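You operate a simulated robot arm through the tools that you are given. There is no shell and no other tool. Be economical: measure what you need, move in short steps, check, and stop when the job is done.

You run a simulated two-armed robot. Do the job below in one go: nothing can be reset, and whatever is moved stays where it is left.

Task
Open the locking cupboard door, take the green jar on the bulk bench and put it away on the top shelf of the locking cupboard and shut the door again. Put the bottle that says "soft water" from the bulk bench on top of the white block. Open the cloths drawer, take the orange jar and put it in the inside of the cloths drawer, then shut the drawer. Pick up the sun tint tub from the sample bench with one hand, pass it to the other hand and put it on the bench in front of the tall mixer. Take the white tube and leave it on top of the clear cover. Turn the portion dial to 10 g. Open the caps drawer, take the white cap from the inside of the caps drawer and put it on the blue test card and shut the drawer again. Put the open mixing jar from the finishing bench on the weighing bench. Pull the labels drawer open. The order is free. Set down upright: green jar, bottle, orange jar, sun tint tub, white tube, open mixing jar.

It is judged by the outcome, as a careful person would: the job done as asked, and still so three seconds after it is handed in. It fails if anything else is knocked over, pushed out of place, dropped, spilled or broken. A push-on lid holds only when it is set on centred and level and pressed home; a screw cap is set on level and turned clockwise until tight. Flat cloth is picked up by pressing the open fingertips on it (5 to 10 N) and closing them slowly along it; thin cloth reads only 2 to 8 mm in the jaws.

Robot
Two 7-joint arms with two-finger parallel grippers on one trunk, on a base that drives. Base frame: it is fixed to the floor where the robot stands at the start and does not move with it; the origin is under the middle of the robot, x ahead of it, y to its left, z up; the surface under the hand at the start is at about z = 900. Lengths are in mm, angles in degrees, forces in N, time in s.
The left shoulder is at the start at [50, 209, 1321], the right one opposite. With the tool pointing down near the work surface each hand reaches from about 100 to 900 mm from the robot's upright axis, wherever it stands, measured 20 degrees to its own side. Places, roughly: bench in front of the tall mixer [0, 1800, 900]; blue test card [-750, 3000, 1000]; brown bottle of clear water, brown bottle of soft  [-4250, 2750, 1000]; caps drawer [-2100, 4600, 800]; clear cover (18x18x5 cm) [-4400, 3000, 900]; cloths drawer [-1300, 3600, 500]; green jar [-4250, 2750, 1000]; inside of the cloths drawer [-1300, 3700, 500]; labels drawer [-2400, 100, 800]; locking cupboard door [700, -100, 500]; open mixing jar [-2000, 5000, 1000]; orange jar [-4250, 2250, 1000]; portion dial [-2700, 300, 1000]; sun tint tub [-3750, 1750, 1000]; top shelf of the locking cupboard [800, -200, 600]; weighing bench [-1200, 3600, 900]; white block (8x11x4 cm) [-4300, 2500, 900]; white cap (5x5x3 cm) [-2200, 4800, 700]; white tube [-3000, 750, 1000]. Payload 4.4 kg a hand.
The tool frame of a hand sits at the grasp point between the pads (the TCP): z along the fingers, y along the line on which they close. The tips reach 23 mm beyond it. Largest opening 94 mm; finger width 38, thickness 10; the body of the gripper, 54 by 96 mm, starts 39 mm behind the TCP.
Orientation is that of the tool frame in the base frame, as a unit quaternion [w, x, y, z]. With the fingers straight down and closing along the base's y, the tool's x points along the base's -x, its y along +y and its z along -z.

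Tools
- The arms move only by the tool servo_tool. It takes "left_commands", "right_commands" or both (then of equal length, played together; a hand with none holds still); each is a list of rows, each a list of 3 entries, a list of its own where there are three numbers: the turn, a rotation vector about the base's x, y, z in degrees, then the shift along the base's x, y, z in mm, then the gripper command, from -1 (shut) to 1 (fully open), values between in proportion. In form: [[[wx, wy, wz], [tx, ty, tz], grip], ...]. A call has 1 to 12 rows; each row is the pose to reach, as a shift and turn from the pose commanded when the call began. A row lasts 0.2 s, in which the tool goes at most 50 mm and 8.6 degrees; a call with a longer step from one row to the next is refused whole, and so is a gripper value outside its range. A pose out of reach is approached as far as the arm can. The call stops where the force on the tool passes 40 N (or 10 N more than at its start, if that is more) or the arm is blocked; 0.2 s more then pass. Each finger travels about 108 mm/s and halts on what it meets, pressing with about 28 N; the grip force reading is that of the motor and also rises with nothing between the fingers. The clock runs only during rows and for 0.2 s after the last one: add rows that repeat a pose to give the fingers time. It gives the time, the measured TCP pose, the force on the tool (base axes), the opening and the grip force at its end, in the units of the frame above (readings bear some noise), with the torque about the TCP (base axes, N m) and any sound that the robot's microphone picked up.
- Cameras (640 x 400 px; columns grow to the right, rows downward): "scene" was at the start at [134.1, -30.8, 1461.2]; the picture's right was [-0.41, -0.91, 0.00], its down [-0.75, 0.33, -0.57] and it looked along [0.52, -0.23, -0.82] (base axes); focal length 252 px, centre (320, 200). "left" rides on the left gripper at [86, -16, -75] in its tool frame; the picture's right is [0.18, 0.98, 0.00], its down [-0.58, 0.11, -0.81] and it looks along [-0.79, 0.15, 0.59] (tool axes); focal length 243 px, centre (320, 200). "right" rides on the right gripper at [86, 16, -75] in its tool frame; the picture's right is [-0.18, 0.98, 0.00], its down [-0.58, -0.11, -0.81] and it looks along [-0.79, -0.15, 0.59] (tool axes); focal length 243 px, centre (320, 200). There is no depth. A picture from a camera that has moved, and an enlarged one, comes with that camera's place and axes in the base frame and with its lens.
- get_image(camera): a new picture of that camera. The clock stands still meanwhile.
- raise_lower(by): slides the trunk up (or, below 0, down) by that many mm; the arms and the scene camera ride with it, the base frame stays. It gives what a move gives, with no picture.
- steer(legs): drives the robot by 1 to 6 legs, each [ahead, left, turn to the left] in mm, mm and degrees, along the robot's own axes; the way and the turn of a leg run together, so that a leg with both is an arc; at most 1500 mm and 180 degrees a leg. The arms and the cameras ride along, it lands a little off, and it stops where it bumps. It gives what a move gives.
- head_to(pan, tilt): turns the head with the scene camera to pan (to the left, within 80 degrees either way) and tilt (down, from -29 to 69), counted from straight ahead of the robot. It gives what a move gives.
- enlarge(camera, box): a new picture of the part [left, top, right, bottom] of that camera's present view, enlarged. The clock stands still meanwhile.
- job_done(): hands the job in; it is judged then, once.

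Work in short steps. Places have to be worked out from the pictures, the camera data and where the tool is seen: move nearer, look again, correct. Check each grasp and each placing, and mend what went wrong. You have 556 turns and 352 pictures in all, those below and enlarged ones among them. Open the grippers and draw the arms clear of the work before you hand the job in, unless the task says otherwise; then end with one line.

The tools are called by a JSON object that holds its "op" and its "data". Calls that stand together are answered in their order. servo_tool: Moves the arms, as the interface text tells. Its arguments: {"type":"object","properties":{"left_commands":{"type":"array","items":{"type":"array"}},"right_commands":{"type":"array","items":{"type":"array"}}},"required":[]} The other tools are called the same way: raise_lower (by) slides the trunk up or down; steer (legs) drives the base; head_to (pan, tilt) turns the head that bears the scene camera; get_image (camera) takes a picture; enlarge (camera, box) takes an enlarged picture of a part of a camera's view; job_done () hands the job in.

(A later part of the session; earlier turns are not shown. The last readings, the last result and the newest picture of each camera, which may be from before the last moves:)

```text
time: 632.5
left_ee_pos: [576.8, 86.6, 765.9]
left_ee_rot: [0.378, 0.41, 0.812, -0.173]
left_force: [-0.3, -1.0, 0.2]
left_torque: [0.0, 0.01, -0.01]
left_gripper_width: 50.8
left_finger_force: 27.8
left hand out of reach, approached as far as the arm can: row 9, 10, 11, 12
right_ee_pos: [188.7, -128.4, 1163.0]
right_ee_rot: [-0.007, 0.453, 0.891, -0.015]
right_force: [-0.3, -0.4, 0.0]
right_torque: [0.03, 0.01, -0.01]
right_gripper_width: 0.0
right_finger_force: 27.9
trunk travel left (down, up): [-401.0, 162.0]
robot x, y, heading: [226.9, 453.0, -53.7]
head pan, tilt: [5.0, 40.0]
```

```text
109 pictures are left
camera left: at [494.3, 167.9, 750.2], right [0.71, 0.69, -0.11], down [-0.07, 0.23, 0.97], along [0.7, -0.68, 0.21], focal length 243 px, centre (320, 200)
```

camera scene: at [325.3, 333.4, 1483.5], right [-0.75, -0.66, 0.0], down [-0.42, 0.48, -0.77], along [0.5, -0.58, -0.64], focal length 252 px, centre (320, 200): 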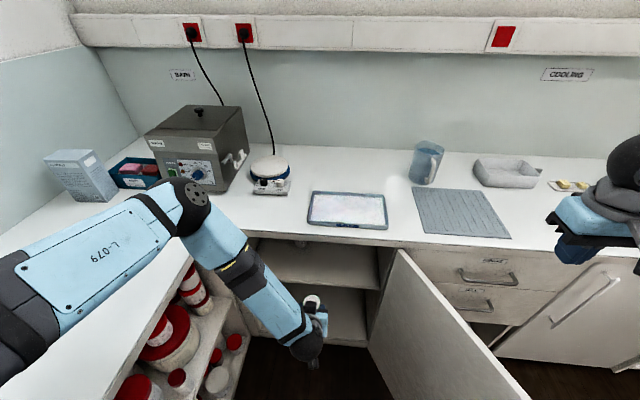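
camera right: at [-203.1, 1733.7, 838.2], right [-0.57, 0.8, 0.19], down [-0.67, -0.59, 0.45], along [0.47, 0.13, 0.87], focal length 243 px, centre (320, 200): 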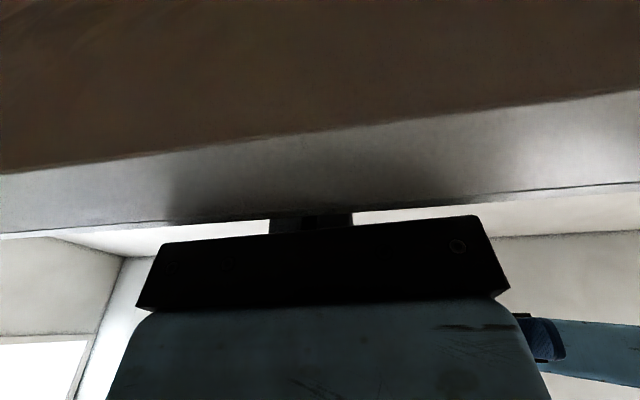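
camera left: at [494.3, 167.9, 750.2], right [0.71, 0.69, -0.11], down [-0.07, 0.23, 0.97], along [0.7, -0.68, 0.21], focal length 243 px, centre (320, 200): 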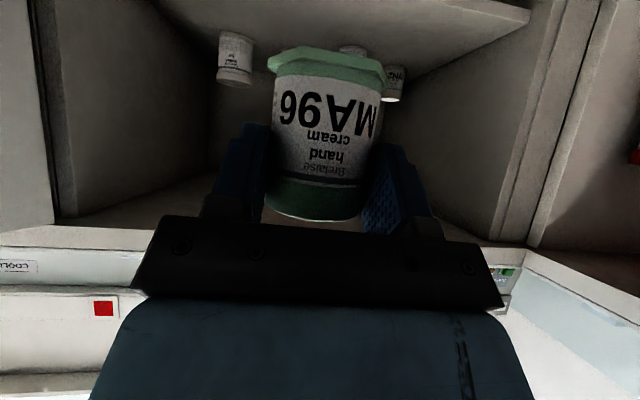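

The arm bends elbow-forward this way and would foul the counter. Better: go back up, lower the trunk 300 mm and keep the elbow out to the left. First raise the hand again.

{"op": "servo_tool", "data": {"left_commands": [[[0, 0, 0], [5, 2, 40], -1], [[0, 0, 0], [10, 4, 82], -1], [[-0.5, 0.1, -0.4], [18, 8, 124], -1], [[-1, 0.1, -0.9], [28, 13, 166], -1], [[-1.5, 0.2, -1.3], [40, 18, 208], -1], [[-2, 0.3, -1.8], [55, 25, 248], -1], [[-2, 0.3, -1.8], [72, 33, 288], -1], [[-2, 0.3, -1.8], [90, 42, 328], -1], [[-2, 0.3, -1.8], [108, 52, 368], -1], [[-2, 0.3, -1.8], [123, 63, 408], -1], [[-2, 0.3, -1.8], [123, 63, 440], -1]]}}

{"op": "get_image", "data": {"camera": "scene"}}

```text
time: 634.9
left_ee_pos: [698.6, 151.9, 1206.9]
left_ee_rot: [0.383, 0.42, 0.795, -0.214]
left_force: [-0.1, 0.3, -0.6]
left_torque: [0.05, 0.01, 0.0]
left_gripper_width: 51.0
left_finger_force: 27.8
left hand out of reach, approached as far as the arm can: row 1
right_ee_pos: [188.2, -127.7, 1163.0]
right_ee_rot: [-0.007, 0.453, 0.892, -0.016]
right_force: [-0.4, 0.3, -0.8]
right_torque: [0.0, -0.02, 0.0]
right_gripper_width: 0.1
right_finger_force: 28.0
trunk travel left (down, up): [-401.0, 162.0]
robot x, y, heading: [226.5, 452.9, -53.9]
head pan, tilt: [5.0, 40.0]
```

```text
108 pictures are left
camera scene: at [324.2, 333.4, 1483.5], right [-0.75, -0.66, 0.0], down [-0.42, 0.48, -0.77], along [0.5, -0.58, -0.64], focal length 252 px, centre (320, 200)
```

scene: 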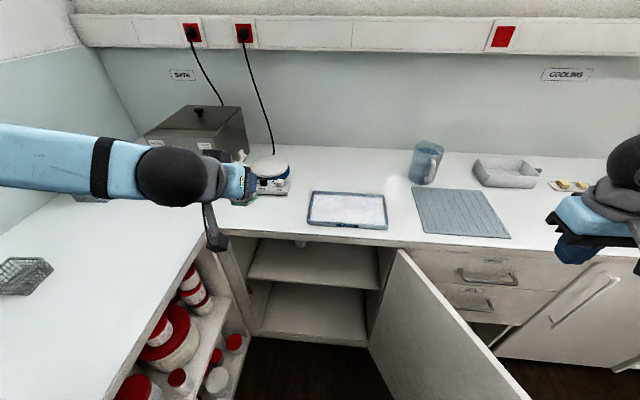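

{"op": "steer", "data": {"legs": [[25, -80, 0]]}}

{"op": "servo_tool", "data": {"left_commands": [[[0.7, -0.1, 0.6], [-10, -7, 0], -1], [[1.3, -0.2, 1.2], [-20, -14, 0], -1], [[2, -0.3, 1.8], [-30, -21, 0], -1]]}}

{"op": "head_to", "data": {"pan": 55, "tilt": 38}}

{"op": "get_image", "data": {"camera": "scene"}}

```text
time: 636.3
left_ee_pos: [649.1, 85.0, 1205.3]
left_ee_rot: [0.382, 0.42, 0.795, -0.214]
left_force: [-0.3, -0.5, 0.1]
left_torque: [0.01, -0.01, 0.02]
left_gripper_width: 51.3
left_finger_force: 27.7
right_ee_pos: [139.7, -194.0, 1163.5]
right_ee_rot: [-0.007, 0.453, 0.891, -0.015]
right_force: [-0.2, 0.0, 0.3]
right_torque: [0.0, 0.01, 0.01]
right_gripper_width: 0.2
right_finger_force: 27.8
trunk travel left (down, up): [-401.0, 162.0]
robot x, y, heading: [175.0, 385.9, -53.6]
head pan, tilt: [5.0, 40.0]
```

```text
time: 637.1
left_ee_pos: [617.8, 63.9, 1207.1]
left_ee_rot: [0.38, 0.415, 0.804, -0.192]
left_force: [0.0, 0.7, 0.2]
left_torque: [0.04, 0.02, -0.01]
left_gripper_width: 51.0
left_finger_force: 28.1
right_ee_pos: [138.8, -196.0, 1163.2]
right_ee_rot: [-0.007, 0.453, 0.891, -0.017]
right_force: [0.2, 0.2, -0.1]
right_torque: [0.05, -0.02, 0.0]
right_gripper_width: 0.0
right_finger_force: 28.1
trunk travel left (down, up): [-401.0, 162.0]
robot x, y, heading: [179.6, 383.8, -53.9]
head pan, tilt: [5.0, 40.0]
```

```text
time: 638.2
left_ee_pos: [619.5, 64.1, 1207.9]
left_ee_rot: [0.381, 0.414, 0.804, -0.193]
left_force: [0.1, 0.5, 0.9]
left_torque: [0.04, -0.02, -0.02]
left_gripper_width: 51.3
left_finger_force: 27.6
right_ee_pos: [139.1, -196.8, 1162.7]
right_ee_rot: [-0.007, 0.453, 0.891, -0.016]
right_force: [-0.4, 0.6, 0.3]
right_torque: [0.0, 0.02, -0.01]
right_gripper_width: 0.0
right_finger_force: 27.9
trunk travel left (down, up): [-401.0, 162.0]
robot x, y, heading: [179.4, 387.1, -53.6]
head pan, tilt: [55.0, 38.0]
```

```text
107 pictures are left
camera scene: at [305.1, 332.0, 1486.5], right [0.02, -1.0, 0.0], down [-0.62, -0.01, -0.79], along [0.79, 0.02, -0.62], focal length 252 px, centre (320, 200)
```

scene: 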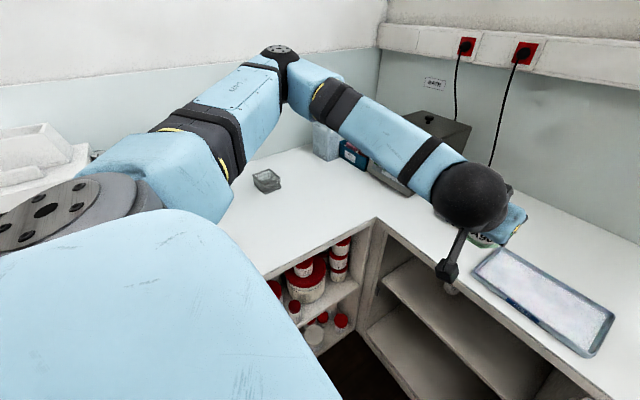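

The elbow is high and outboard; lowering the trunk is safe. Down 300 mm.

{"op": "raise_lower", "data": {"by": -300}}

{"op": "head_to", "data": {"pan": 12, "tilt": 40}}

{"op": "get_image", "data": {"camera": "scene"}}

{"op": "get_image", "data": {"camera": "left"}}

```text
time: 641.2
left_ee_pos: [619.4, 63.4, 906.2]
left_ee_rot: [0.38, 0.415, 0.804, -0.193]
left_force: [0.1, -0.2, -0.5]
left_torque: [-0.01, -0.02, -0.01]
left_gripper_width: 51.1
left_finger_force: 28.0
right_ee_pos: [138.4, -194.9, 863.7]
right_ee_rot: [-0.007, 0.452, 0.892, -0.016]
right_force: [0.6, -0.2, 1.5]
right_torque: [0.03, 0.03, -0.01]
right_gripper_width: 0.0
right_finger_force: 28.0
trunk travel left (down, up): [-101.0, 462.0]
robot x, y, heading: [179.5, 385.1, -53.6]
head pan, tilt: [55.0, 38.0]
```

```text
time: 642.3
left_ee_pos: [618.1, 63.3, 906.8]
left_ee_rot: [0.38, 0.415, 0.804, -0.193]
left_force: [-0.3, 0.5, -0.1]
left_torque: [-0.01, 0.03, -0.02]
left_gripper_width: 51.0
left_finger_force: 28.0
right_ee_pos: [139.1, -195.0, 863.1]
right_ee_rot: [-0.008, 0.454, 0.891, -0.016]
right_force: [0.1, -0.6, 0.4]
right_torque: [0.02, 0.0, 0.02]
right_gripper_width: 0.0
right_finger_force: 28.0
trunk travel left (down, up): [-101.0, 462.0]
robot x, y, heading: [179.0, 388.1, -53.9]
head pan, tilt: [12.0, 40.0]
```

```text
106 pictures are left
camera scene: at [282.3, 273.6, 1183.5], right [-0.67, -0.75, 0.0], down [-0.48, 0.43, -0.77], along [0.57, -0.51, -0.64], focal length 252 px, centre (320, 200)
```

scene: 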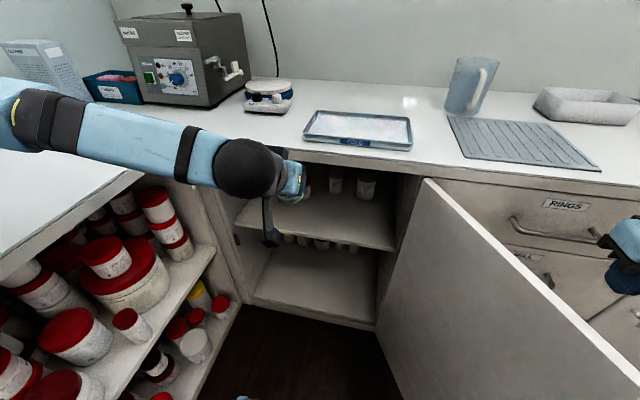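

```text
105 pictures are left
camera left: at [539.3, 147.0, 887.8], right [0.73, 0.67, -0.14], down [-0.06, 0.27, 0.96], along [0.68, -0.7, 0.24], focal length 243 px, centre (320, 200)
```

left: 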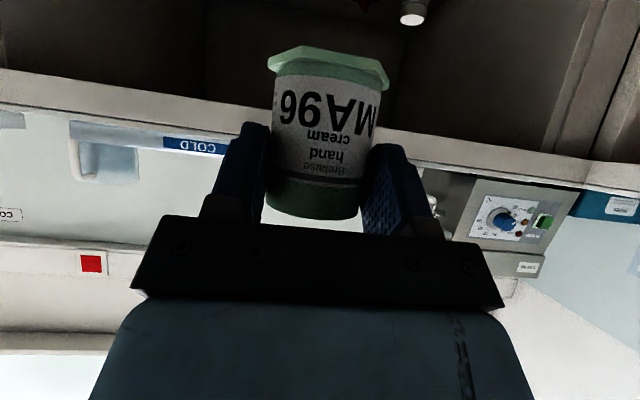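

Lower the hand to z≈690 in front of the shelf.

{"op": "servo_tool", "data": {"left_commands": [[[0, 0, 0], [-7, -5, -38], -1], [[0, 0, 0], [-14, -10, -76], -1], [[0, 0, 0], [-21, -15, -114], -1], [[0, 0, 0], [-28, -20, -152], -1], [[0, 0, 0], [-35, -25, -188], -1], [[0, 0, 0], [-37, -27, -214], -1]]}}

{"op": "get_image", "data": {"camera": "scene"}}

{"op": "get_image", "data": {"camera": "left"}}

```text
time: 643.7
left_ee_pos: [577.8, 36.4, 690.2]
left_ee_rot: [0.38, 0.416, 0.803, -0.193]
left_force: [-0.3, 0.2, 0.4]
left_torque: [0.04, 0.02, 0.03]
left_gripper_width: 51.0
left_finger_force: 28.7
right_ee_pos: [134.2, -195.5, 860.3]
right_ee_rot: [-0.006, 0.454, 0.891, -0.015]
right_force: [0.1, 0.3, 0.2]
right_torque: [0.0, -0.01, -0.03]
right_gripper_width: 0.0
right_finger_force: 28.3
trunk travel left (down, up): [-101.0, 462.0]
robot x, y, heading: [177.2, 384.4, -53.7]
head pan, tilt: [12.0, 40.0]
```

```text
104 pictures are left
camera scene: at [279.0, 273.2, 1180.9], right [-0.67, -0.74, 0.0], down [-0.48, 0.43, -0.77], along [0.57, -0.51, -0.64], focal length 252 px, centre (320, 200)
```

scene: 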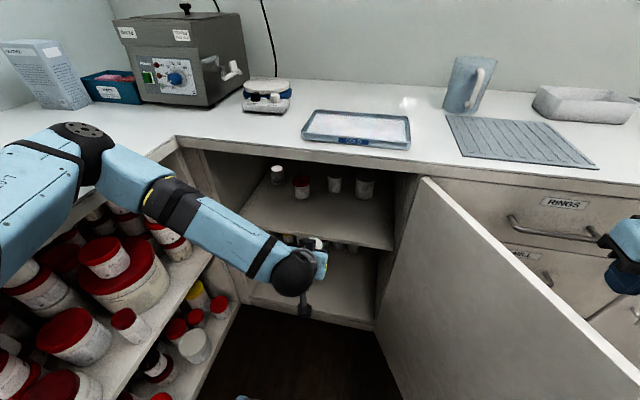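

```text
103 pictures are left
camera left: at [498.7, 119.4, 670.6], right [0.74, 0.66, -0.14], down [-0.06, 0.27, 0.96], along [0.68, -0.7, 0.24], focal length 243 px, centre (320, 200)
```

left: 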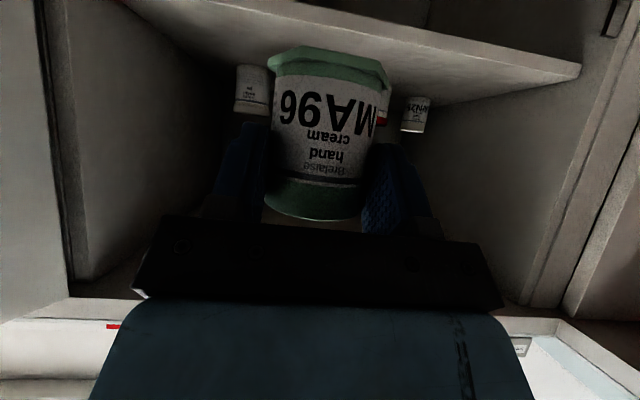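

Shelf surface estimate 575–605. I advance into the cupboard at z≈675 (jar bottom ≈618).

{"op": "servo_tool", "data": {"left_commands": [[[0, 0, 0], [6, -8, -8], -1], [[0, 0, 0], [18, -24, -15], -1], [[0, 0, 0], [30, -40, -15], -1], [[0, 0, 0], [42, -57, -15], -1], [[0, 0, 0], [54, -74, -15], -1], [[0, 0, 0], [66, -90, -15], -1], [[0, 0, 0], [78, -107, -15], -1], [[0, 0, 0], [90, -123, -15], -1]]}}

{"op": "get_image", "data": {"camera": "left"}}

{"op": "get_image", "data": {"camera": "scene"}}

```text
time: 645.5
left_ee_pos: [672.8, -85.9, 677.3]
left_ee_rot: [0.381, 0.415, 0.803, -0.193]
left_force: [0.5, -0.2, 0.1]
left_torque: [0.02, 0.0, 0.0]
left_gripper_width: 51.3
left_finger_force: 28.0
right_ee_pos: [138.9, -195.0, 863.5]
right_ee_rot: [-0.007, 0.453, 0.891, -0.016]
right_force: [-0.8, -0.2, 0.4]
right_torque: [-0.03, -0.04, -0.02]
right_gripper_width: 0.1
right_finger_force: 28.4
trunk travel left (down, up): [-101.0, 462.0]
robot x, y, heading: [177.9, 388.1, -53.7]
head pan, tilt: [12.0, 40.0]
```

```text
102 pictures are left
camera left: at [592.5, -3.3, 658.5], right [0.73, 0.67, -0.14], down [-0.06, 0.27, 0.96], along [0.68, -0.7, 0.24], focal length 243 px, centre (320, 200)
```

left: 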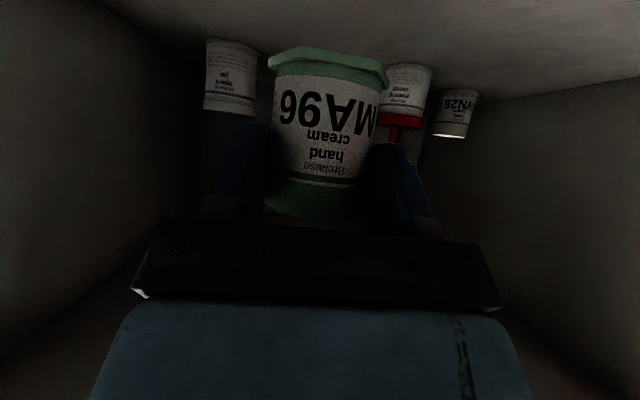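

```text
101 pictures are left
camera scene: at [282.3, 273.5, 1183.4], right [-0.67, -0.75, 0.0], down [-0.48, 0.43, -0.77], along [0.57, -0.51, -0.64], focal length 252 px, centre (320, 200)
```

scene: 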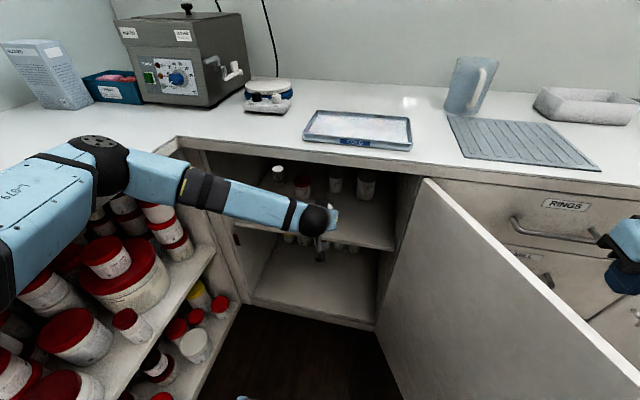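

Clear so far; forward another 62 mm.

{"op": "servo_tool", "data": {"left_commands": [[[0, 0, 0], [9, -12, 0], -1], [[0, 0, 0], [18, -25, 0], -1], [[0, 0, 0], [27, -38, 0], -1], [[0, 0, 0], [37, -50, 0], -1]]}}

{"op": "get_image", "data": {"camera": "left"}}

```text
time: 646.5
left_ee_pos: [709.3, -136.4, 678.8]
left_ee_rot: [0.38, 0.415, 0.803, -0.194]
left_force: [0.9, 0.1, -0.1]
left_torque: [0.0, 0.02, -0.01]
left_gripper_width: 51.3
left_finger_force: 27.9
right_ee_pos: [138.7, -195.2, 863.0]
right_ee_rot: [-0.006, 0.453, 0.891, -0.015]
right_force: [-0.5, -0.5, -0.2]
right_torque: [0.0, 0.01, 0.01]
right_gripper_width: 0.1
right_finger_force: 28.2
trunk travel left (down, up): [-101.0, 462.0]
robot x, y, heading: [174.2, 389.6, -53.6]
head pan, tilt: [12.0, 40.0]
```

```text
100 pictures are left
camera left: at [628.9, -53.5, 658.9], right [0.73, 0.67, -0.14], down [-0.06, 0.27, 0.96], along [0.68, -0.7, 0.24], focal length 243 px, centre (320, 200)
```

left: 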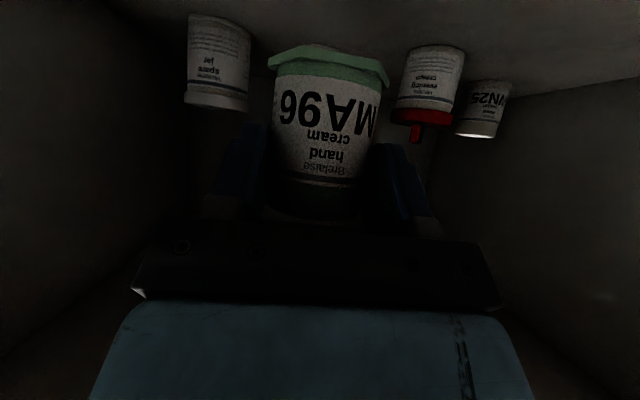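

Now lower slowly until the jar touches the shelf.

{"op": "servo_tool", "data": {"left_commands": [[[0, 0, 0], [0, 0, -4], -1], [[0, 0, 0], [0, 0, -8], -1], [[0, 0, 0], [0, 0, -12], -1], [[0, 0, 0], [0, 0, -16], -1], [[0, 0, 0], [0, 0, -20], -1], [[0, 0, 0], [0, 0, -24], -1], [[0, 0, 0], [0, 0, -28], -1], [[0, 0, 0], [0, 0, -32], -1], [[0, 0, 0], [0, 0, -36], -1], [[0, 0, 0], [0, 0, -40], -1], [[0, 0, 0], [0, 0, -44], -1], [[0, 0, 0], [0, 0, -48], -1]]}}

```text
time: 649.1
left_ee_pos: [707.5, -135.4, 628.2]
left_ee_rot: [0.38, 0.415, 0.804, -0.194]
left_force: [0.1, -0.6, 0.0]
left_torque: [0.01, -0.03, 0.0]
left_gripper_width: 51.3
left_finger_force: 28.2
right_ee_pos: [139.2, -196.0, 862.7]
right_ee_rot: [-0.008, 0.453, 0.891, -0.017]
right_force: [0.3, -0.8, -0.1]
right_torque: [0.01, 0.01, -0.03]
right_gripper_width: 0.0
right_finger_force: 28.0
trunk travel left (down, up): [-101.0, 462.0]
robot x, y, heading: [178.9, 384.7, -53.8]
head pan, tilt: [12.0, 40.0]
```

{"op": "servo_tool", "data": {"left_commands": [[[0, 0, 0], [0, 0, -3], -1], [[0, 0, 0], [0, 0, -6], -1], [[0, 0, 0], [0, 0, -9], -1], [[0, 0, 0], [0, 0, -12], -1], [[0, 0, 0], [0, 0, -15], -1], [[0, 0, 0], [0, 0, -18], -1], [[0, 0, 0], [0, 0, -21], -1], [[0, 0, 0], [0, 0, -24], -1], [[0, 0, 0], [0, 0, -27], -1], [[0, 0, 0], [0, 0, -30], -1]]}}

{"op": "get_image", "data": {"camera": "scene"}}

```text
time: 651.3
left_ee_pos: [707.9, -136.3, 604.5]
left_ee_rot: [0.383, 0.415, 0.802, -0.196]
left_force: [0.1, 2.1, 16.3]
left_torque: [-0.19, 0.03, 0.02]
left_gripper_width: 51.3
left_finger_force: 27.9
right_ee_pos: [137.4, -194.3, 864.4]
right_ee_rot: [-0.006, 0.453, 0.891, -0.017]
right_force: [0.4, 0.6, -0.3]
right_torque: [0.03, -0.03, 0.02]
right_gripper_width: 0.2
right_finger_force: 27.9
trunk travel left (down, up): [-101.0, 462.0]
robot x, y, heading: [175.7, 386.9, -53.7]
head pan, tilt: [12.0, 40.0]
```

```text
99 pictures are left
camera scene: at [280.9, 275.1, 1184.1], right [-0.67, -0.75, 0.0], down [-0.48, 0.43, -0.77], along [0.57, -0.51, -0.64], focal length 252 px, centre (320, 200)
```

scene: 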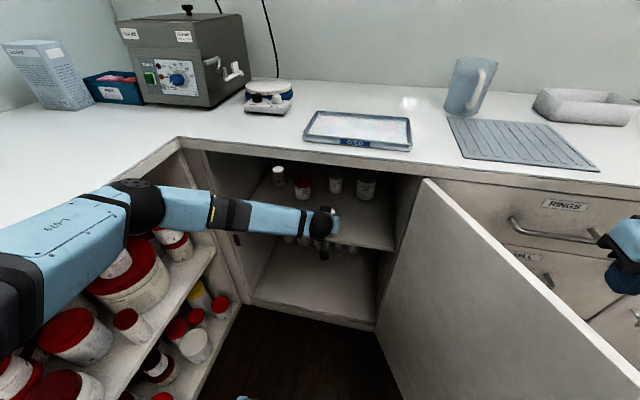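

Contact on the shelf. Release and retract along the approach line.

{"op": "servo_tool", "data": {"left_commands": [[[0, 0, 0], [0, 0, 1], -1], [[0, 0, 0], [0, 0, 1], 0.3], [[0, 0, 0], [0, 0, 1], 0.6], [[0, 0, 0], [0, 0, 1], 0.6], [[0, 0, 0], [-5, 7, 8], 0.6], [[0, 0, 0], [-14, 19, 20], 0.6], [[0, 0, 0], [-27, 37, 36], 0.6], [[0, 0, 0], [-41, 56, 50], 0.6], [[0, 0, 0], [-54, 74, 62], 0.6], [[0, 0, 0], [-68, 93, 72], 0.6], [[0, 0, 0], [-84, 115, 80], 0.6]]}}

{"op": "get_image", "data": {"camera": "left"}}

{"op": "get_image", "data": {"camera": "scene"}}

```text
time: 653.7
left_ee_pos: [618.7, -24.2, 693.8]
left_ee_rot: [0.39, 0.417, 0.799, -0.19]
left_force: [1.2, 0.0, 0.2]
left_torque: [-0.03, -0.01, -0.04]
left_gripper_width: 75.2
left_finger_force: 0.1
right_ee_pos: [130.7, -197.3, 862.9]
right_ee_rot: [0.0, 0.453, 0.891, -0.01]
right_force: [-0.7, -0.3, -0.9]
right_torque: [0.02, 0.0, 0.0]
right_gripper_width: 0.2
right_finger_force: 27.8
trunk travel left (down, up): [-101.0, 462.0]
robot x, y, heading: [181.1, 385.6, -53.5]
head pan, tilt: [12.0, 40.0]
```

```text
98 pictures are left
camera left: at [540.9, 58.8, 673.7], right [0.74, 0.66, -0.12], down [-0.08, 0.27, 0.96], along [0.67, -0.7, 0.25], focal length 243 px, centre (320, 200)
```

left: 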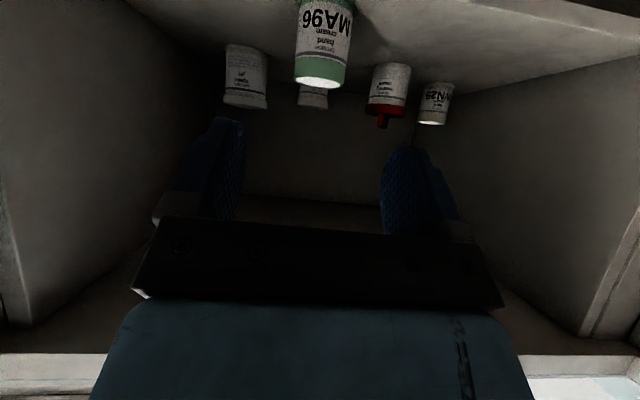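

```text
97 pictures are left
camera scene: at [269.6, 269.7, 1189.2], right [-0.67, -0.75, -0.01], down [-0.47, 0.43, -0.77], along [0.58, -0.51, -0.64], focal length 252 px, centre (320, 200)
```

scene: 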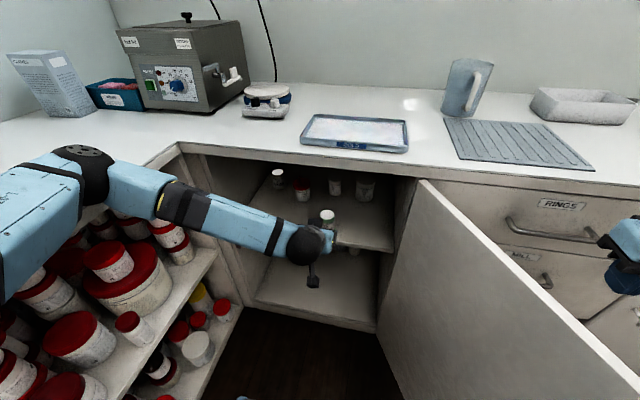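

The green jar stands on the top shelf. The elbow seems to brush the bench, so I withdraw along the same way I came: back, then up.

{"op": "servo_tool", "data": {"left_commands": [[[0, 0, 0], [-10, 15, 5], 0.3], [[0, 0, 0], [-20, 30, 10], 0.3], [[0, 0, 0], [-30, 45, 20], 0.3], [[0, 0, 0], [-40, 60, 35], 0.3], [[0, 0, 0], [-38, 63, 70], 0.3], [[0, 0, 0], [-33, 67, 110], 0.3], [[0, 0, 0], [-26, 72, 150], 0.3], [[0, 0, 0], [-18, 78, 190], 0.3], [[0, 0, 0], [-10, 84, 225], 0.3]]}}

{"op": "get_image", "data": {"camera": "scene"}}

```text
time: 655.7
left_ee_pos: [615.1, 62.4, 905.2]
left_ee_rot: [0.381, 0.414, 0.804, -0.193]
left_force: [0.3, 0.0, 0.5]
left_torque: [-0.03, 0.0, -0.04]
left_gripper_width: 61.0
left_finger_force: 0.0
right_ee_pos: [138.7, -194.6, 863.9]
right_ee_rot: [-0.007, 0.453, 0.891, -0.016]
right_force: [-0.9, 0.6, 0.0]
right_torque: [0.04, 0.01, 0.01]
right_gripper_width: 0.0
right_finger_force: 27.6
trunk travel left (down, up): [-101.0, 462.0]
robot x, y, heading: [177.0, 384.4, -53.7]
head pan, tilt: [12.0, 40.0]
```

```text
96 pictures are left
camera scene: at [282.1, 273.9, 1183.5], right [-0.67, -0.75, 0.0], down [-0.48, 0.43, -0.77], along [0.57, -0.51, -0.64], focal length 252 px, centre (320, 200)
```

scene: 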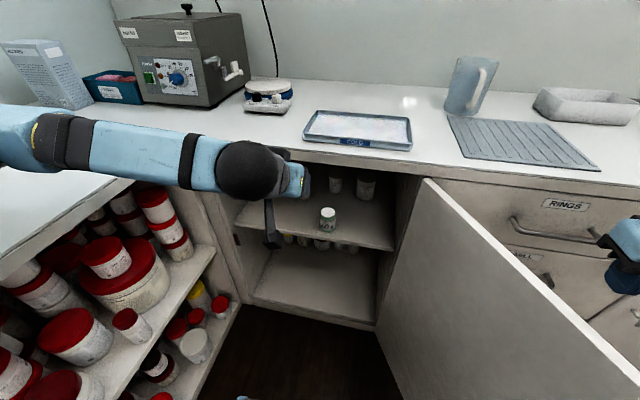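

{"op": "enlarge", "data": {"camera": "scene", "box": [230, 150, 410, 280]}}

```text
3.08 times, centred on (320, 215) of scene
camera zoom: at [282.1, 273.9, 1183.5], right [-0.67, -0.75, 0.0], down [-0.48, 0.43, -0.77], along [0.57, -0.51, -0.64], focal length 776 px, centre (320, 154)
```

zoom: 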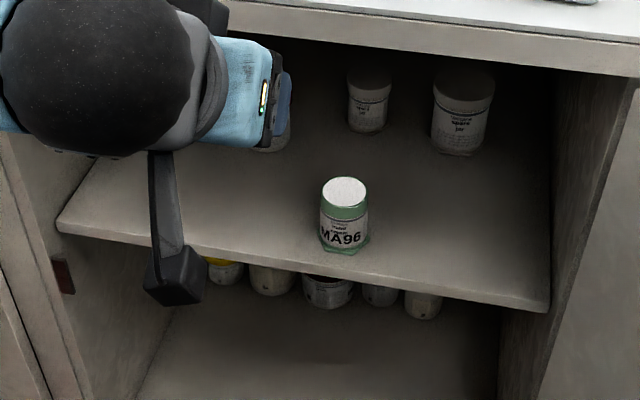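

Jar stands well inside. Now to shut the door: raise the trunk, back off to let the door pass.

{"op": "raise_lower", "data": {"by": 300}}

{"op": "steer", "data": {"legs": [[-330, 0, 0]]}}

{"op": "head_to", "data": {"pan": -5, "tilt": 42}}

{"op": "get_image", "data": {"camera": "scene"}}

```text
time: 658.7
left_ee_pos: [615.1, 62.5, 1204.9]
left_ee_rot: [0.38, 0.415, 0.804, -0.193]
left_force: [0.0, -0.1, -0.1]
left_torque: [-0.02, -0.03, 0.01]
left_gripper_width: 61.1
left_finger_force: 0.1
right_ee_pos: [141.1, -196.4, 1163.1]
right_ee_rot: [-0.007, 0.453, 0.891, -0.016]
right_force: [0.6, 0.1, -0.3]
right_torque: [0.01, -0.04, 0.05]
right_gripper_width: 0.2
right_finger_force: 28.0
trunk travel left (down, up): [-401.0, 162.0]
robot x, y, heading: [175.4, 386.6, -53.8]
head pan, tilt: [12.0, 40.0]
```

```text
time: 660.9
left_ee_pos: [419.7, 327.9, 1204.9]
left_ee_rot: [0.38, 0.416, 0.804, -0.193]
left_force: [-0.6, 0.2, 0.0]
left_torque: [-0.01, 0.03, 0.01]
left_gripper_width: 61.1
left_finger_force: 0.0
right_ee_pos: [-58.0, 71.5, 1162.3]
right_ee_rot: [-0.008, 0.455, 0.891, -0.017]
right_force: [-0.5, 0.1, 0.2]
right_torque: [0.01, 0.03, -0.01]
right_gripper_width: 0.1
right_finger_force: 28.0
trunk travel left (down, up): [-401.0, 162.0]
robot x, y, heading: [-18.9, 652.3, -53.6]
head pan, tilt: [12.0, 40.0]
```

```text
time: 661.7
left_ee_pos: [418.8, 327.2, 1205.3]
left_ee_rot: [0.38, 0.416, 0.803, -0.193]
left_force: [0.0, 0.5, -0.6]
left_torque: [-0.01, -0.01, 0.02]
left_gripper_width: 61.2
left_finger_force: 0.1
right_ee_pos: [-56.9, 71.9, 1162.9]
right_ee_rot: [-0.007, 0.454, 0.891, -0.016]
right_force: [0.5, 0.5, -0.4]
right_torque: [0.0, -0.01, -0.03]
right_gripper_width: 0.2
right_finger_force: 28.4
trunk travel left (down, up): [-401.0, 162.0]
robot x, y, heading: [-13.2, 653.3, -54.0]
head pan, tilt: [-5.0, 42.0]
```

```text
94 pictures are left
camera scene: at [67.1, 525.1, 1480.5], right [-0.86, -0.52, 0.0], down [-0.35, 0.57, -0.74], along [0.38, -0.64, -0.67], focal length 252 px, centre (320, 200)
```

scene: 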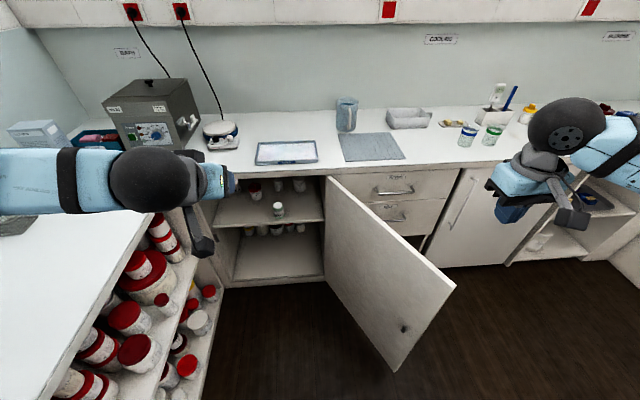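

I take the right hand behind the opened door (its outer side) at z≈1160, then descend.

{"op": "servo_tool", "data": {"right_commands": [[[0, 0, 0], [11, -39, 0], -1], [[0, 0, 0], [21, -78, 0], -1], [[0, 0, 0], [32, -118, 0], -1], [[0, 0, 0], [43, -157, 0], -1], [[0, 0, 0], [43, -157, -45], -1], [[0, 0, 0], [43, -157, -90], -1], [[0, 0, 0], [43, -157, -135], -1], [[0, 0, 0], [43, -157, -180], -1], [[0, 0, 0], [43, -157, -225], -1], [[0, 0, 0], [43, -157, -265], -1]]}}

{"op": "get_image", "data": {"camera": "scene"}}

```text
time: 663.9
left_ee_pos: [419.0, 327.0, 1205.4]
left_ee_rot: [0.38, 0.416, 0.803, -0.193]
left_force: [0.6, 0.2, -0.5]
left_torque: [-0.01, -0.01, -0.05]
left_gripper_width: 61.2
left_finger_force: 0.1
right_ee_pos: [-14.0, -86.1, 896.9]
right_ee_rot: [-0.007, 0.454, 0.891, -0.017]
right_force: [0.3, 0.1, 0.6]
right_torque: [0.05, -0.01, 0.01]
right_gripper_width: 0.0
right_finger_force: 27.8
trunk travel left (down, up): [-401.0, 162.0]
robot x, y, heading: [-18.5, 650.5, -53.7]
head pan, tilt: [-5.0, 42.0]
```

```text
93 pictures are left
camera scene: at [66.8, 524.5, 1480.5], right [-0.86, -0.52, 0.0], down [-0.34, 0.57, -0.74], along [0.38, -0.64, -0.67], focal length 252 px, centre (320, 200)
```

scene: 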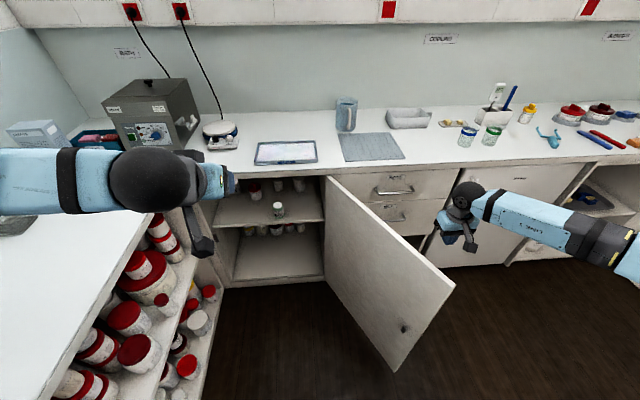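

Descend to z≈800 and sweep the door toward closing.

{"op": "servo_tool", "data": {"right_commands": [[[0, 0, 0], [0, 0, -48], -1], [[0, 0, 0], [0, 0, -95], -1], [[0, 0, 0], [8.2, 28.7, -95], -1], [[0, 0, 0], [18.2, 56.9, -95], -1], [[0, 0, 0], [29.9, 84.3, -95], -1], [[0, 0, 0], [43.2, 111.1, -95], -1], [[0, 0, 0], [58.2, 136.9, -95], -1], [[0, 0, 0], [74.7, 161.7, -95], -1], [[0, 0, 0], [92.7, 185.6, -95], -1], [[0, 0, 0], [112.1, 208.3, -95], -1], [[0, 0, 0], [132.9, 229.7, -95], -1], [[0, 0, 0], [154.9, 249.9, -95], -1]]}}

{"op": "get_image", "data": {"camera": "scene"}}

```text
time: 666.5
left_ee_pos: [419.6, 328.0, 1204.6]
left_ee_rot: [0.38, 0.416, 0.803, -0.194]
left_force: [0.7, -0.1, 1.0]
left_torque: [0.0, -0.02, 0.03]
left_gripper_width: 60.7
left_finger_force: 0.1
right_ee_pos: [140.5, 165.7, 802.4]
right_ee_rot: [-0.007, 0.454, 0.891, -0.016]
right_force: [1.2, -0.7, 0.9]
right_torque: [-0.02, 0.0, 0.02]
right_gripper_width: 0.0
right_finger_force: 27.7
trunk travel left (down, up): [-401.0, 162.0]
robot x, y, heading: [-18.1, 652.8, -53.9]
head pan, tilt: [-5.0, 42.0]
```

```text
92 pictures are left
camera scene: at [67.9, 525.6, 1480.5], right [-0.86, -0.52, 0.0], down [-0.35, 0.57, -0.74], along [0.38, -0.64, -0.67], focal length 252 px, centre (320, 200)
```

scene: 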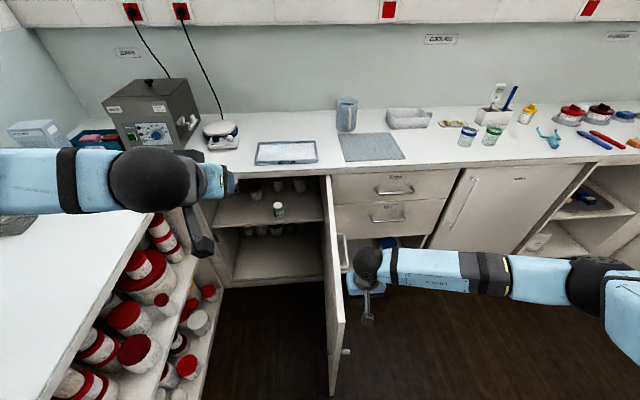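

{"op": "servo_tool", "data": {"right_commands": [[[0, 0, 0], [23.3, 18.8, 0], -1], [[0, 0, 0], [47.6, 36.1, 0], -1], [[0, 0, 0], [72.9, 51.9, 0], -1], [[0, 0, 0], [99.2, 66.1, 0], -1], [[0, 0, 0], [126.3, 78.8, 0], -1], [[0, 0, 0], [154.1, 89.7, 0], -1], [[0, 0, 0], [182.5, 98.8, 0], -1], [[0, 0, 0], [211.4, 106.3, 0], -1], [[0, 0, 0], [240.7, 112, 0], -1], [[0, 0, 0], [270.4, 115.8, 0], -1], [[0, 0, 0], [300.1, 117.9, 0], -1], [[0, 0, 0], [330.1, 118.1, 0], -1]]}}

{"op": "get_image", "data": {"camera": "scene"}}

```text
time: 669.1
left_ee_pos: [420.1, 329.1, 1205.4]
left_ee_rot: [0.38, 0.416, 0.803, -0.195]
left_force: [-0.1, -0.1, -0.1]
left_torque: [0.01, 0.01, -0.01]
left_gripper_width: 61.1
left_finger_force: 0.0
right_ee_pos: [469.8, 282.6, 803.4]
right_ee_rot: [-0.006, 0.455, 0.89, -0.017]
right_force: [0.0, -0.5, -0.5]
right_torque: [-0.01, 0.0, 0.01]
right_gripper_width: 0.0
right_finger_force: 27.7
trunk travel left (down, up): [-401.0, 162.0]
robot x, y, heading: [-13.2, 653.5, -54.1]
head pan, tilt: [-5.0, 42.0]
```

```text
91 pictures are left
camera scene: at [68.2, 526.6, 1480.6], right [-0.86, -0.52, 0.0], down [-0.35, 0.57, -0.74], along [0.38, -0.64, -0.67], focal length 252 px, centre (320, 200)
```

scene: 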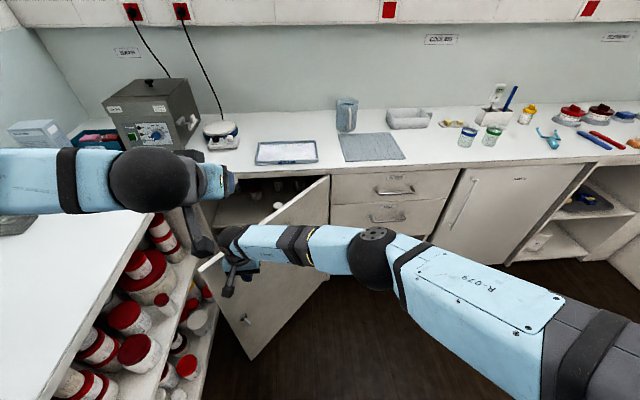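

Door at ~45°. Now I push on by driving the base forward with the hand against the door.

{"op": "steer", "data": {"legs": [[150, 0, 0]]}}

{"op": "get_image", "data": {"camera": "scene"}}

```text
time: 670.5
left_ee_pos: [506.0, 208.3, 1205.7]
left_ee_rot: [0.381, 0.416, 0.803, -0.194]
left_force: [0.1, 0.8, -0.4]
left_torque: [0.03, -0.02, -0.02]
left_gripper_width: 61.2
left_finger_force: 0.1
right_ee_pos: [556.8, 161.9, 801.6]
right_ee_rot: [-0.007, 0.455, 0.89, -0.017]
right_force: [0.1, 0.1, -0.2]
right_torque: [-0.02, 0.02, -0.01]
right_gripper_width: 0.3
right_finger_force: 28.5
trunk travel left (down, up): [-401.0, 162.0]
robot x, y, heading: [73.8, 531.4, -54.1]
head pan, tilt: [-5.0, 42.0]
```

```text
90 pictures are left
camera scene: at [154.8, 404.9, 1480.6], right [-0.86, -0.52, 0.0], down [-0.35, 0.57, -0.74], along [0.38, -0.64, -0.67], focal length 252 px, centre (320, 200)
```

scene: 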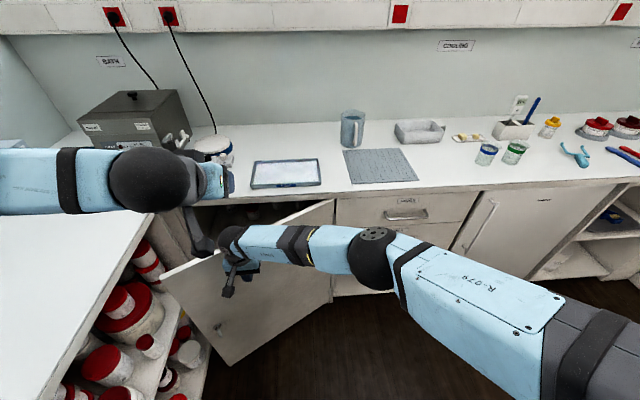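

{"op": "steer", "data": {"legs": [[130, 0, 0]]}}

{"op": "servo_tool", "data": {"right_commands": [[[0, 0, 0], [9, -12, 0], -1], [[0, 0, 0], [18, -24, 0], -1], [[0, 0, 0], [26, -36, 0], -1], [[0, 0, 0], [35, -48, 0], -1], [[0, 0, 0], [43, -59, 0], -1], [[0, 0, 0], [50, -69, 0], -1]]}}

{"op": "get_image", "data": {"camera": "scene"}}

```text
time: 671.8
left_ee_pos: [580.8, 104.9, 1206.6]
left_ee_rot: [0.381, 0.416, 0.802, -0.194]
left_force: [-0.1, -0.4, -0.4]
left_torque: [0.0, 0.01, -0.01]
left_gripper_width: 61.3
left_finger_force: 0.0
right_ee_pos: [632.8, 56.6, 805.6]
right_ee_rot: [-0.005, 0.454, 0.891, -0.016]
right_force: [10.5, 16.3, 27.2]
right_torque: [-0.03, -0.79, 0.15]
right_gripper_width: 0.2
right_finger_force: 28.1
trunk travel left (down, up): [-401.0, 162.0]
robot x, y, heading: [149.3, 429.6, -54.3]
head pan, tilt: [-5.0, 42.0]
```

```text
time: 673.2
left_ee_pos: [581.8, 104.9, 1207.4]
left_ee_rot: [0.382, 0.414, 0.803, -0.195]
left_force: [0.3, 0.3, -0.3]
left_torque: [0.0, -0.01, 0.01]
left_gripper_width: 61.0
left_finger_force: 0.2
right_ee_pos: [643.9, 19.9, 804.5]
right_ee_rot: [-0.004, 0.454, 0.891, -0.017]
right_force: [14.8, 18.5, 24.6]
right_torque: [0.27, -0.67, 0.38]
right_gripper_width: 0.3
right_finger_force: 27.6
right hand out of reach, approached as far as the arm can: row 2, 3, 4, 5, 6
trunk travel left (down, up): [-401.0, 162.0]
robot x, y, heading: [144.4, 426.6, -53.9]
head pan, tilt: [-5.0, 42.0]
```

```text
89 pictures are left
camera scene: at [229.4, 304.3, 1481.2], right [-0.86, -0.52, 0.0], down [-0.34, 0.57, -0.75], along [0.38, -0.64, -0.67], focal length 252 px, centre (320, 200)
```

scene: 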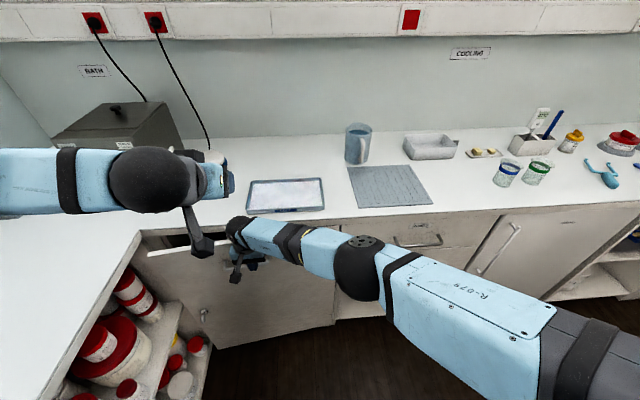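

Nearly shut (~8°). I lift the right hand off and look closer.

{"op": "servo_tool", "data": {"right_commands": [[[0, 0, 0], [-8, 11, 10], -1], [[0, 0, 0], [-20, 27, 25], -1], [[0, 0, 0], [-38, 52, 45], -1], [[0, 0, 0], [-56, 76, 70], -1], [[0, 0, 0], [-74, 95, 100], -1], [[0, 0, 0], [-95, 105, 140], -1], [[0, 0, 0], [-120, 110, 180], -1]]}}

{"op": "enlarge", "data": {"camera": "scene", "box": [120, 180, 380, 360]}}

```text
time: 674.8
left_ee_pos: [580.7, 102.4, 1204.5]
left_ee_rot: [0.381, 0.417, 0.802, -0.194]
left_force: [-0.2, -0.3, -0.3]
left_torque: [0.0, 0.01, 0.05]
left_gripper_width: 61.0
left_finger_force: 0.1
right_ee_pos: [523.6, 130.1, 980.3]
right_ee_rot: [-0.006, 0.455, 0.89, -0.016]
right_force: [-0.4, 0.0, -0.4]
right_torque: [0.02, -0.03, 0.0]
right_gripper_width: 0.2
right_finger_force: 28.3
trunk travel left (down, up): [-401.0, 162.0]
robot x, y, heading: [143.7, 428.1, -54.1]
head pan, tilt: [-5.0, 42.0]
```

```text
2.22 times, centred on (250, 270) of scene
camera zoom: at [229.3, 300.0, 1480.6], right [-0.86, -0.52, 0.0], down [-0.34, 0.57, -0.74], along [0.38, -0.64, -0.67], focal length 560 px, centre (476, 44)
```

zoom: 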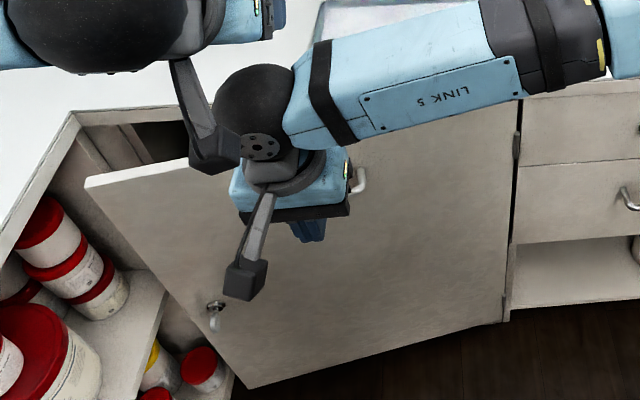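

I finish with the left hand nearer the free edge. Right hand moves away first while the left comes down with closed fingers.

{"op": "servo_tool", "data": {"right_commands": [[[0, 0, 0], [-24, -18, 30], -1], [[0, 0, 0], [-48, -36, 60], -1], [[0, 0, 0], [-72, -53, 90], -1], [[0, 0, 0], [-96, -71, 120], -1], [[0, 0, 0], [-121, -89, 150], -1], [[0, 0, 0], [-145, -107, 170], -1]], "left_commands": [[[0, 0, 0], [23, 17, 0], -1], [[0, 0, 0], [46, 33, -10], -1], [[0, 0, 0], [69, 50, -25], -1], [[0, 0, 0], [92, 67, -45], -1], [[0, 0, 0], [115, 84, -65], -1], [[0, 0, 0], [137, 100, -90], -1]]}}

{"op": "servo_tool", "data": {"left_commands": [[[0, 0, 0], [0, 0, -40], -1], [[0, 0, 0], [0, 0, -80], -1], [[0, 0, 0], [0, 0, -120], -1], [[0, 0, 0], [0, 0, -160], -1], [[0, 0, 0], [0, 0, -200], -1], [[0, 0, 0], [0, 0, -235], -1], [[0, 0, 0], [0, 0, -265], -1]]}}

{"op": "get_image", "data": {"camera": "scene"}}

```text
time: 676.2
left_ee_pos: [719.2, 202.9, 1114.8]
left_ee_rot: [0.381, 0.417, 0.802, -0.195]
left_force: [-0.3, 0.3, 0.0]
left_torque: [0.01, 0.0, -0.01]
left_gripper_width: 0.0
left_finger_force: 28.1
right_ee_pos: [379.9, 23.2, 1150.4]
right_ee_rot: [-0.006, 0.455, 0.89, -0.016]
right_force: [-0.7, 0.0, 0.3]
right_torque: [-0.01, 0.01, -0.02]
right_gripper_width: 0.0
right_finger_force: 28.0
trunk travel left (down, up): [-401.0, 162.0]
robot x, y, heading: [149.1, 428.1, -53.9]
head pan, tilt: [-5.0, 42.0]
```

```text
time: 677.8
left_ee_pos: [719.6, 202.2, 1053.8]
left_ee_rot: [0.381, 0.415, 0.803, -0.193]
left_force: [1.0, 0.4, 0.0]
left_torque: [0.03, -0.01, 0.02]
left_gripper_width: 0.0
left_finger_force: 27.4
left hand out of reach, approached as far as the arm can: row 2, 3, 4, 5, 6, 7
right_ee_pos: [379.7, 23.1, 1151.1]
right_ee_rot: [-0.006, 0.455, 0.89, -0.016]
right_force: [0.4, -0.4, 0.2]
right_torque: [0.0, -0.02, 0.0]
right_gripper_width: 0.0
right_finger_force: 28.1
trunk travel left (down, up): [-401.0, 162.0]
robot x, y, heading: [149.0, 425.9, -54.0]
head pan, tilt: [-5.0, 42.0]
```

```text
87 pictures are left
camera scene: at [230.6, 299.8, 1480.5], right [-0.86, -0.52, 0.0], down [-0.34, 0.57, -0.74], along [0.38, -0.64, -0.67], focal length 252 px, centre (320, 200)
```

scene: 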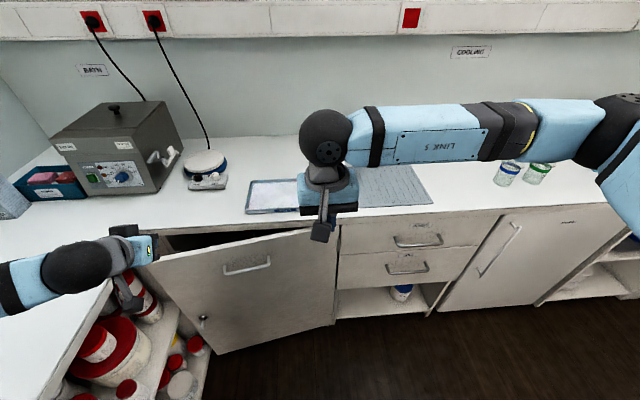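

Left reach is poor here. I tuck the left hand up and in, shift the base left 120, and finish with the right hand above the handle height.

{"op": "servo_tool", "data": {"left_commands": [[[0, 0, 0], [-10, 0, 40], -1], [[0, 0, 0], [-25, 5, 80], -1], [[0, 0, 0], [-45, 10, 120], -1], [[0, 0, 0], [-70, 15, 155], -1], [[0, 0, 0], [-100, 20, 185], -1], [[0, 0, 0], [-130, 25, 205], -1]]}}

{"op": "steer", "data": {"legs": [[0, 120, 0]]}}

{"op": "get_image", "data": {"camera": "scene"}}

```text
time: 679.2
left_ee_pos: [605.6, 191.2, 1261.0]
left_ee_rot: [0.38, 0.417, 0.803, -0.194]
left_force: [-0.1, 0.1, 0.5]
left_torque: [0.02, 0.01, -0.01]
left_gripper_width: 0.0
left_finger_force: 27.9
left hand out of reach, approached as far as the arm can: row 4, 5, 6
right_ee_pos: [379.1, 22.3, 1150.3]
right_ee_rot: [-0.006, 0.454, 0.891, -0.016]
right_force: [0.8, 0.5, -1.1]
right_torque: [0.02, 0.02, -0.01]
right_gripper_width: 0.0
right_finger_force: 27.8
trunk travel left (down, up): [-401.0, 162.0]
robot x, y, heading: [146.9, 427.1, -54.0]
head pan, tilt: [-5.0, 42.0]
```

```text
time: 680.9
left_ee_pos: [702.6, 262.7, 1261.1]
left_ee_rot: [0.38, 0.417, 0.802, -0.194]
left_force: [-0.7, -0.4, -0.9]
left_torque: [-0.03, 0.0, 0.03]
left_gripper_width: 0.1
left_finger_force: 27.8
right_ee_pos: [475.7, 91.9, 1150.6]
right_ee_rot: [-0.007, 0.456, 0.89, -0.016]
right_force: [-0.8, -0.6, 0.0]
right_torque: [0.01, 0.0, -0.02]
right_gripper_width: 0.1
right_finger_force: 28.1
trunk travel left (down, up): [-401.0, 162.0]
robot x, y, heading: [242.4, 497.9, -54.0]
head pan, tilt: [-5.0, 42.0]
```

```text
86 pictures are left
camera scene: at [327.0, 369.8, 1480.5], right [-0.86, -0.51, 0.0], down [-0.34, 0.57, -0.74], along [0.38, -0.64, -0.67], focal length 252 px, centre (320, 200)
```

scene: 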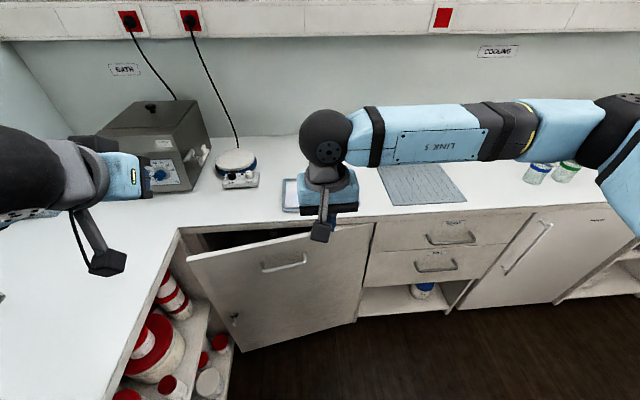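

{"op": "servo_tool", "data": {"right_commands": [[[0, 0, 0], [0, 0, -44], -1], [[0, 0, 0], [0, 0, -88], -1], [[0, 0, 0], [0, 0, -132], -1], [[0, 0, 0], [0, 0, -176], -1], [[0, 0, 0], [0, 0, -220], -1], [[0, 0, 0], [0, 0, -264], -1], [[0, 0, 0], [0, 0, -305], -1], [[0, 0, 0], [36, 27, -305], -1], [[0, 0, 0], [72, 53, -305], -1], [[0, 0, 0], [108, 80, -305], -1], [[0, 0, 0], [144, 106, -305], -1], [[0, 0, 0], [180, 132, -305], -1]]}}

{"op": "get_image", "data": {"camera": "scene"}}

```text
time: 683.5
left_ee_pos: [702.9, 262.4, 1261.2]
left_ee_rot: [0.379, 0.416, 0.803, -0.194]
left_force: [0.5, 0.8, -0.3]
left_torque: [0.0, 0.0, -0.03]
left_gripper_width: 0.1
left_finger_force: 27.8
right_ee_pos: [658.6, 225.3, 845.4]
right_ee_rot: [-0.007, 0.456, 0.89, -0.017]
right_force: [1.1, 0.2, 0.2]
right_torque: [-0.02, 0.01, 0.02]
right_gripper_width: 0.0
right_finger_force: 28.3
trunk travel left (down, up): [-401.0, 162.0]
robot x, y, heading: [246.1, 501.3, -53.9]
head pan, tilt: [-5.0, 42.0]
```

```text
85 pictures are left
camera scene: at [328.4, 371.3, 1480.6], right [-0.86, -0.51, 0.0], down [-0.35, 0.57, -0.74], along [0.38, -0.64, -0.67], focal length 252 px, centre (320, 200)
```

scene: 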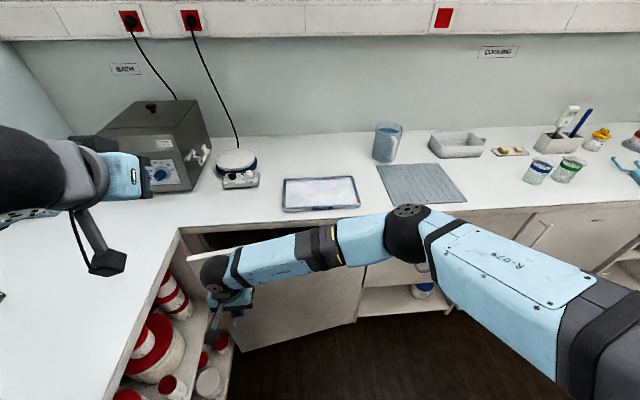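

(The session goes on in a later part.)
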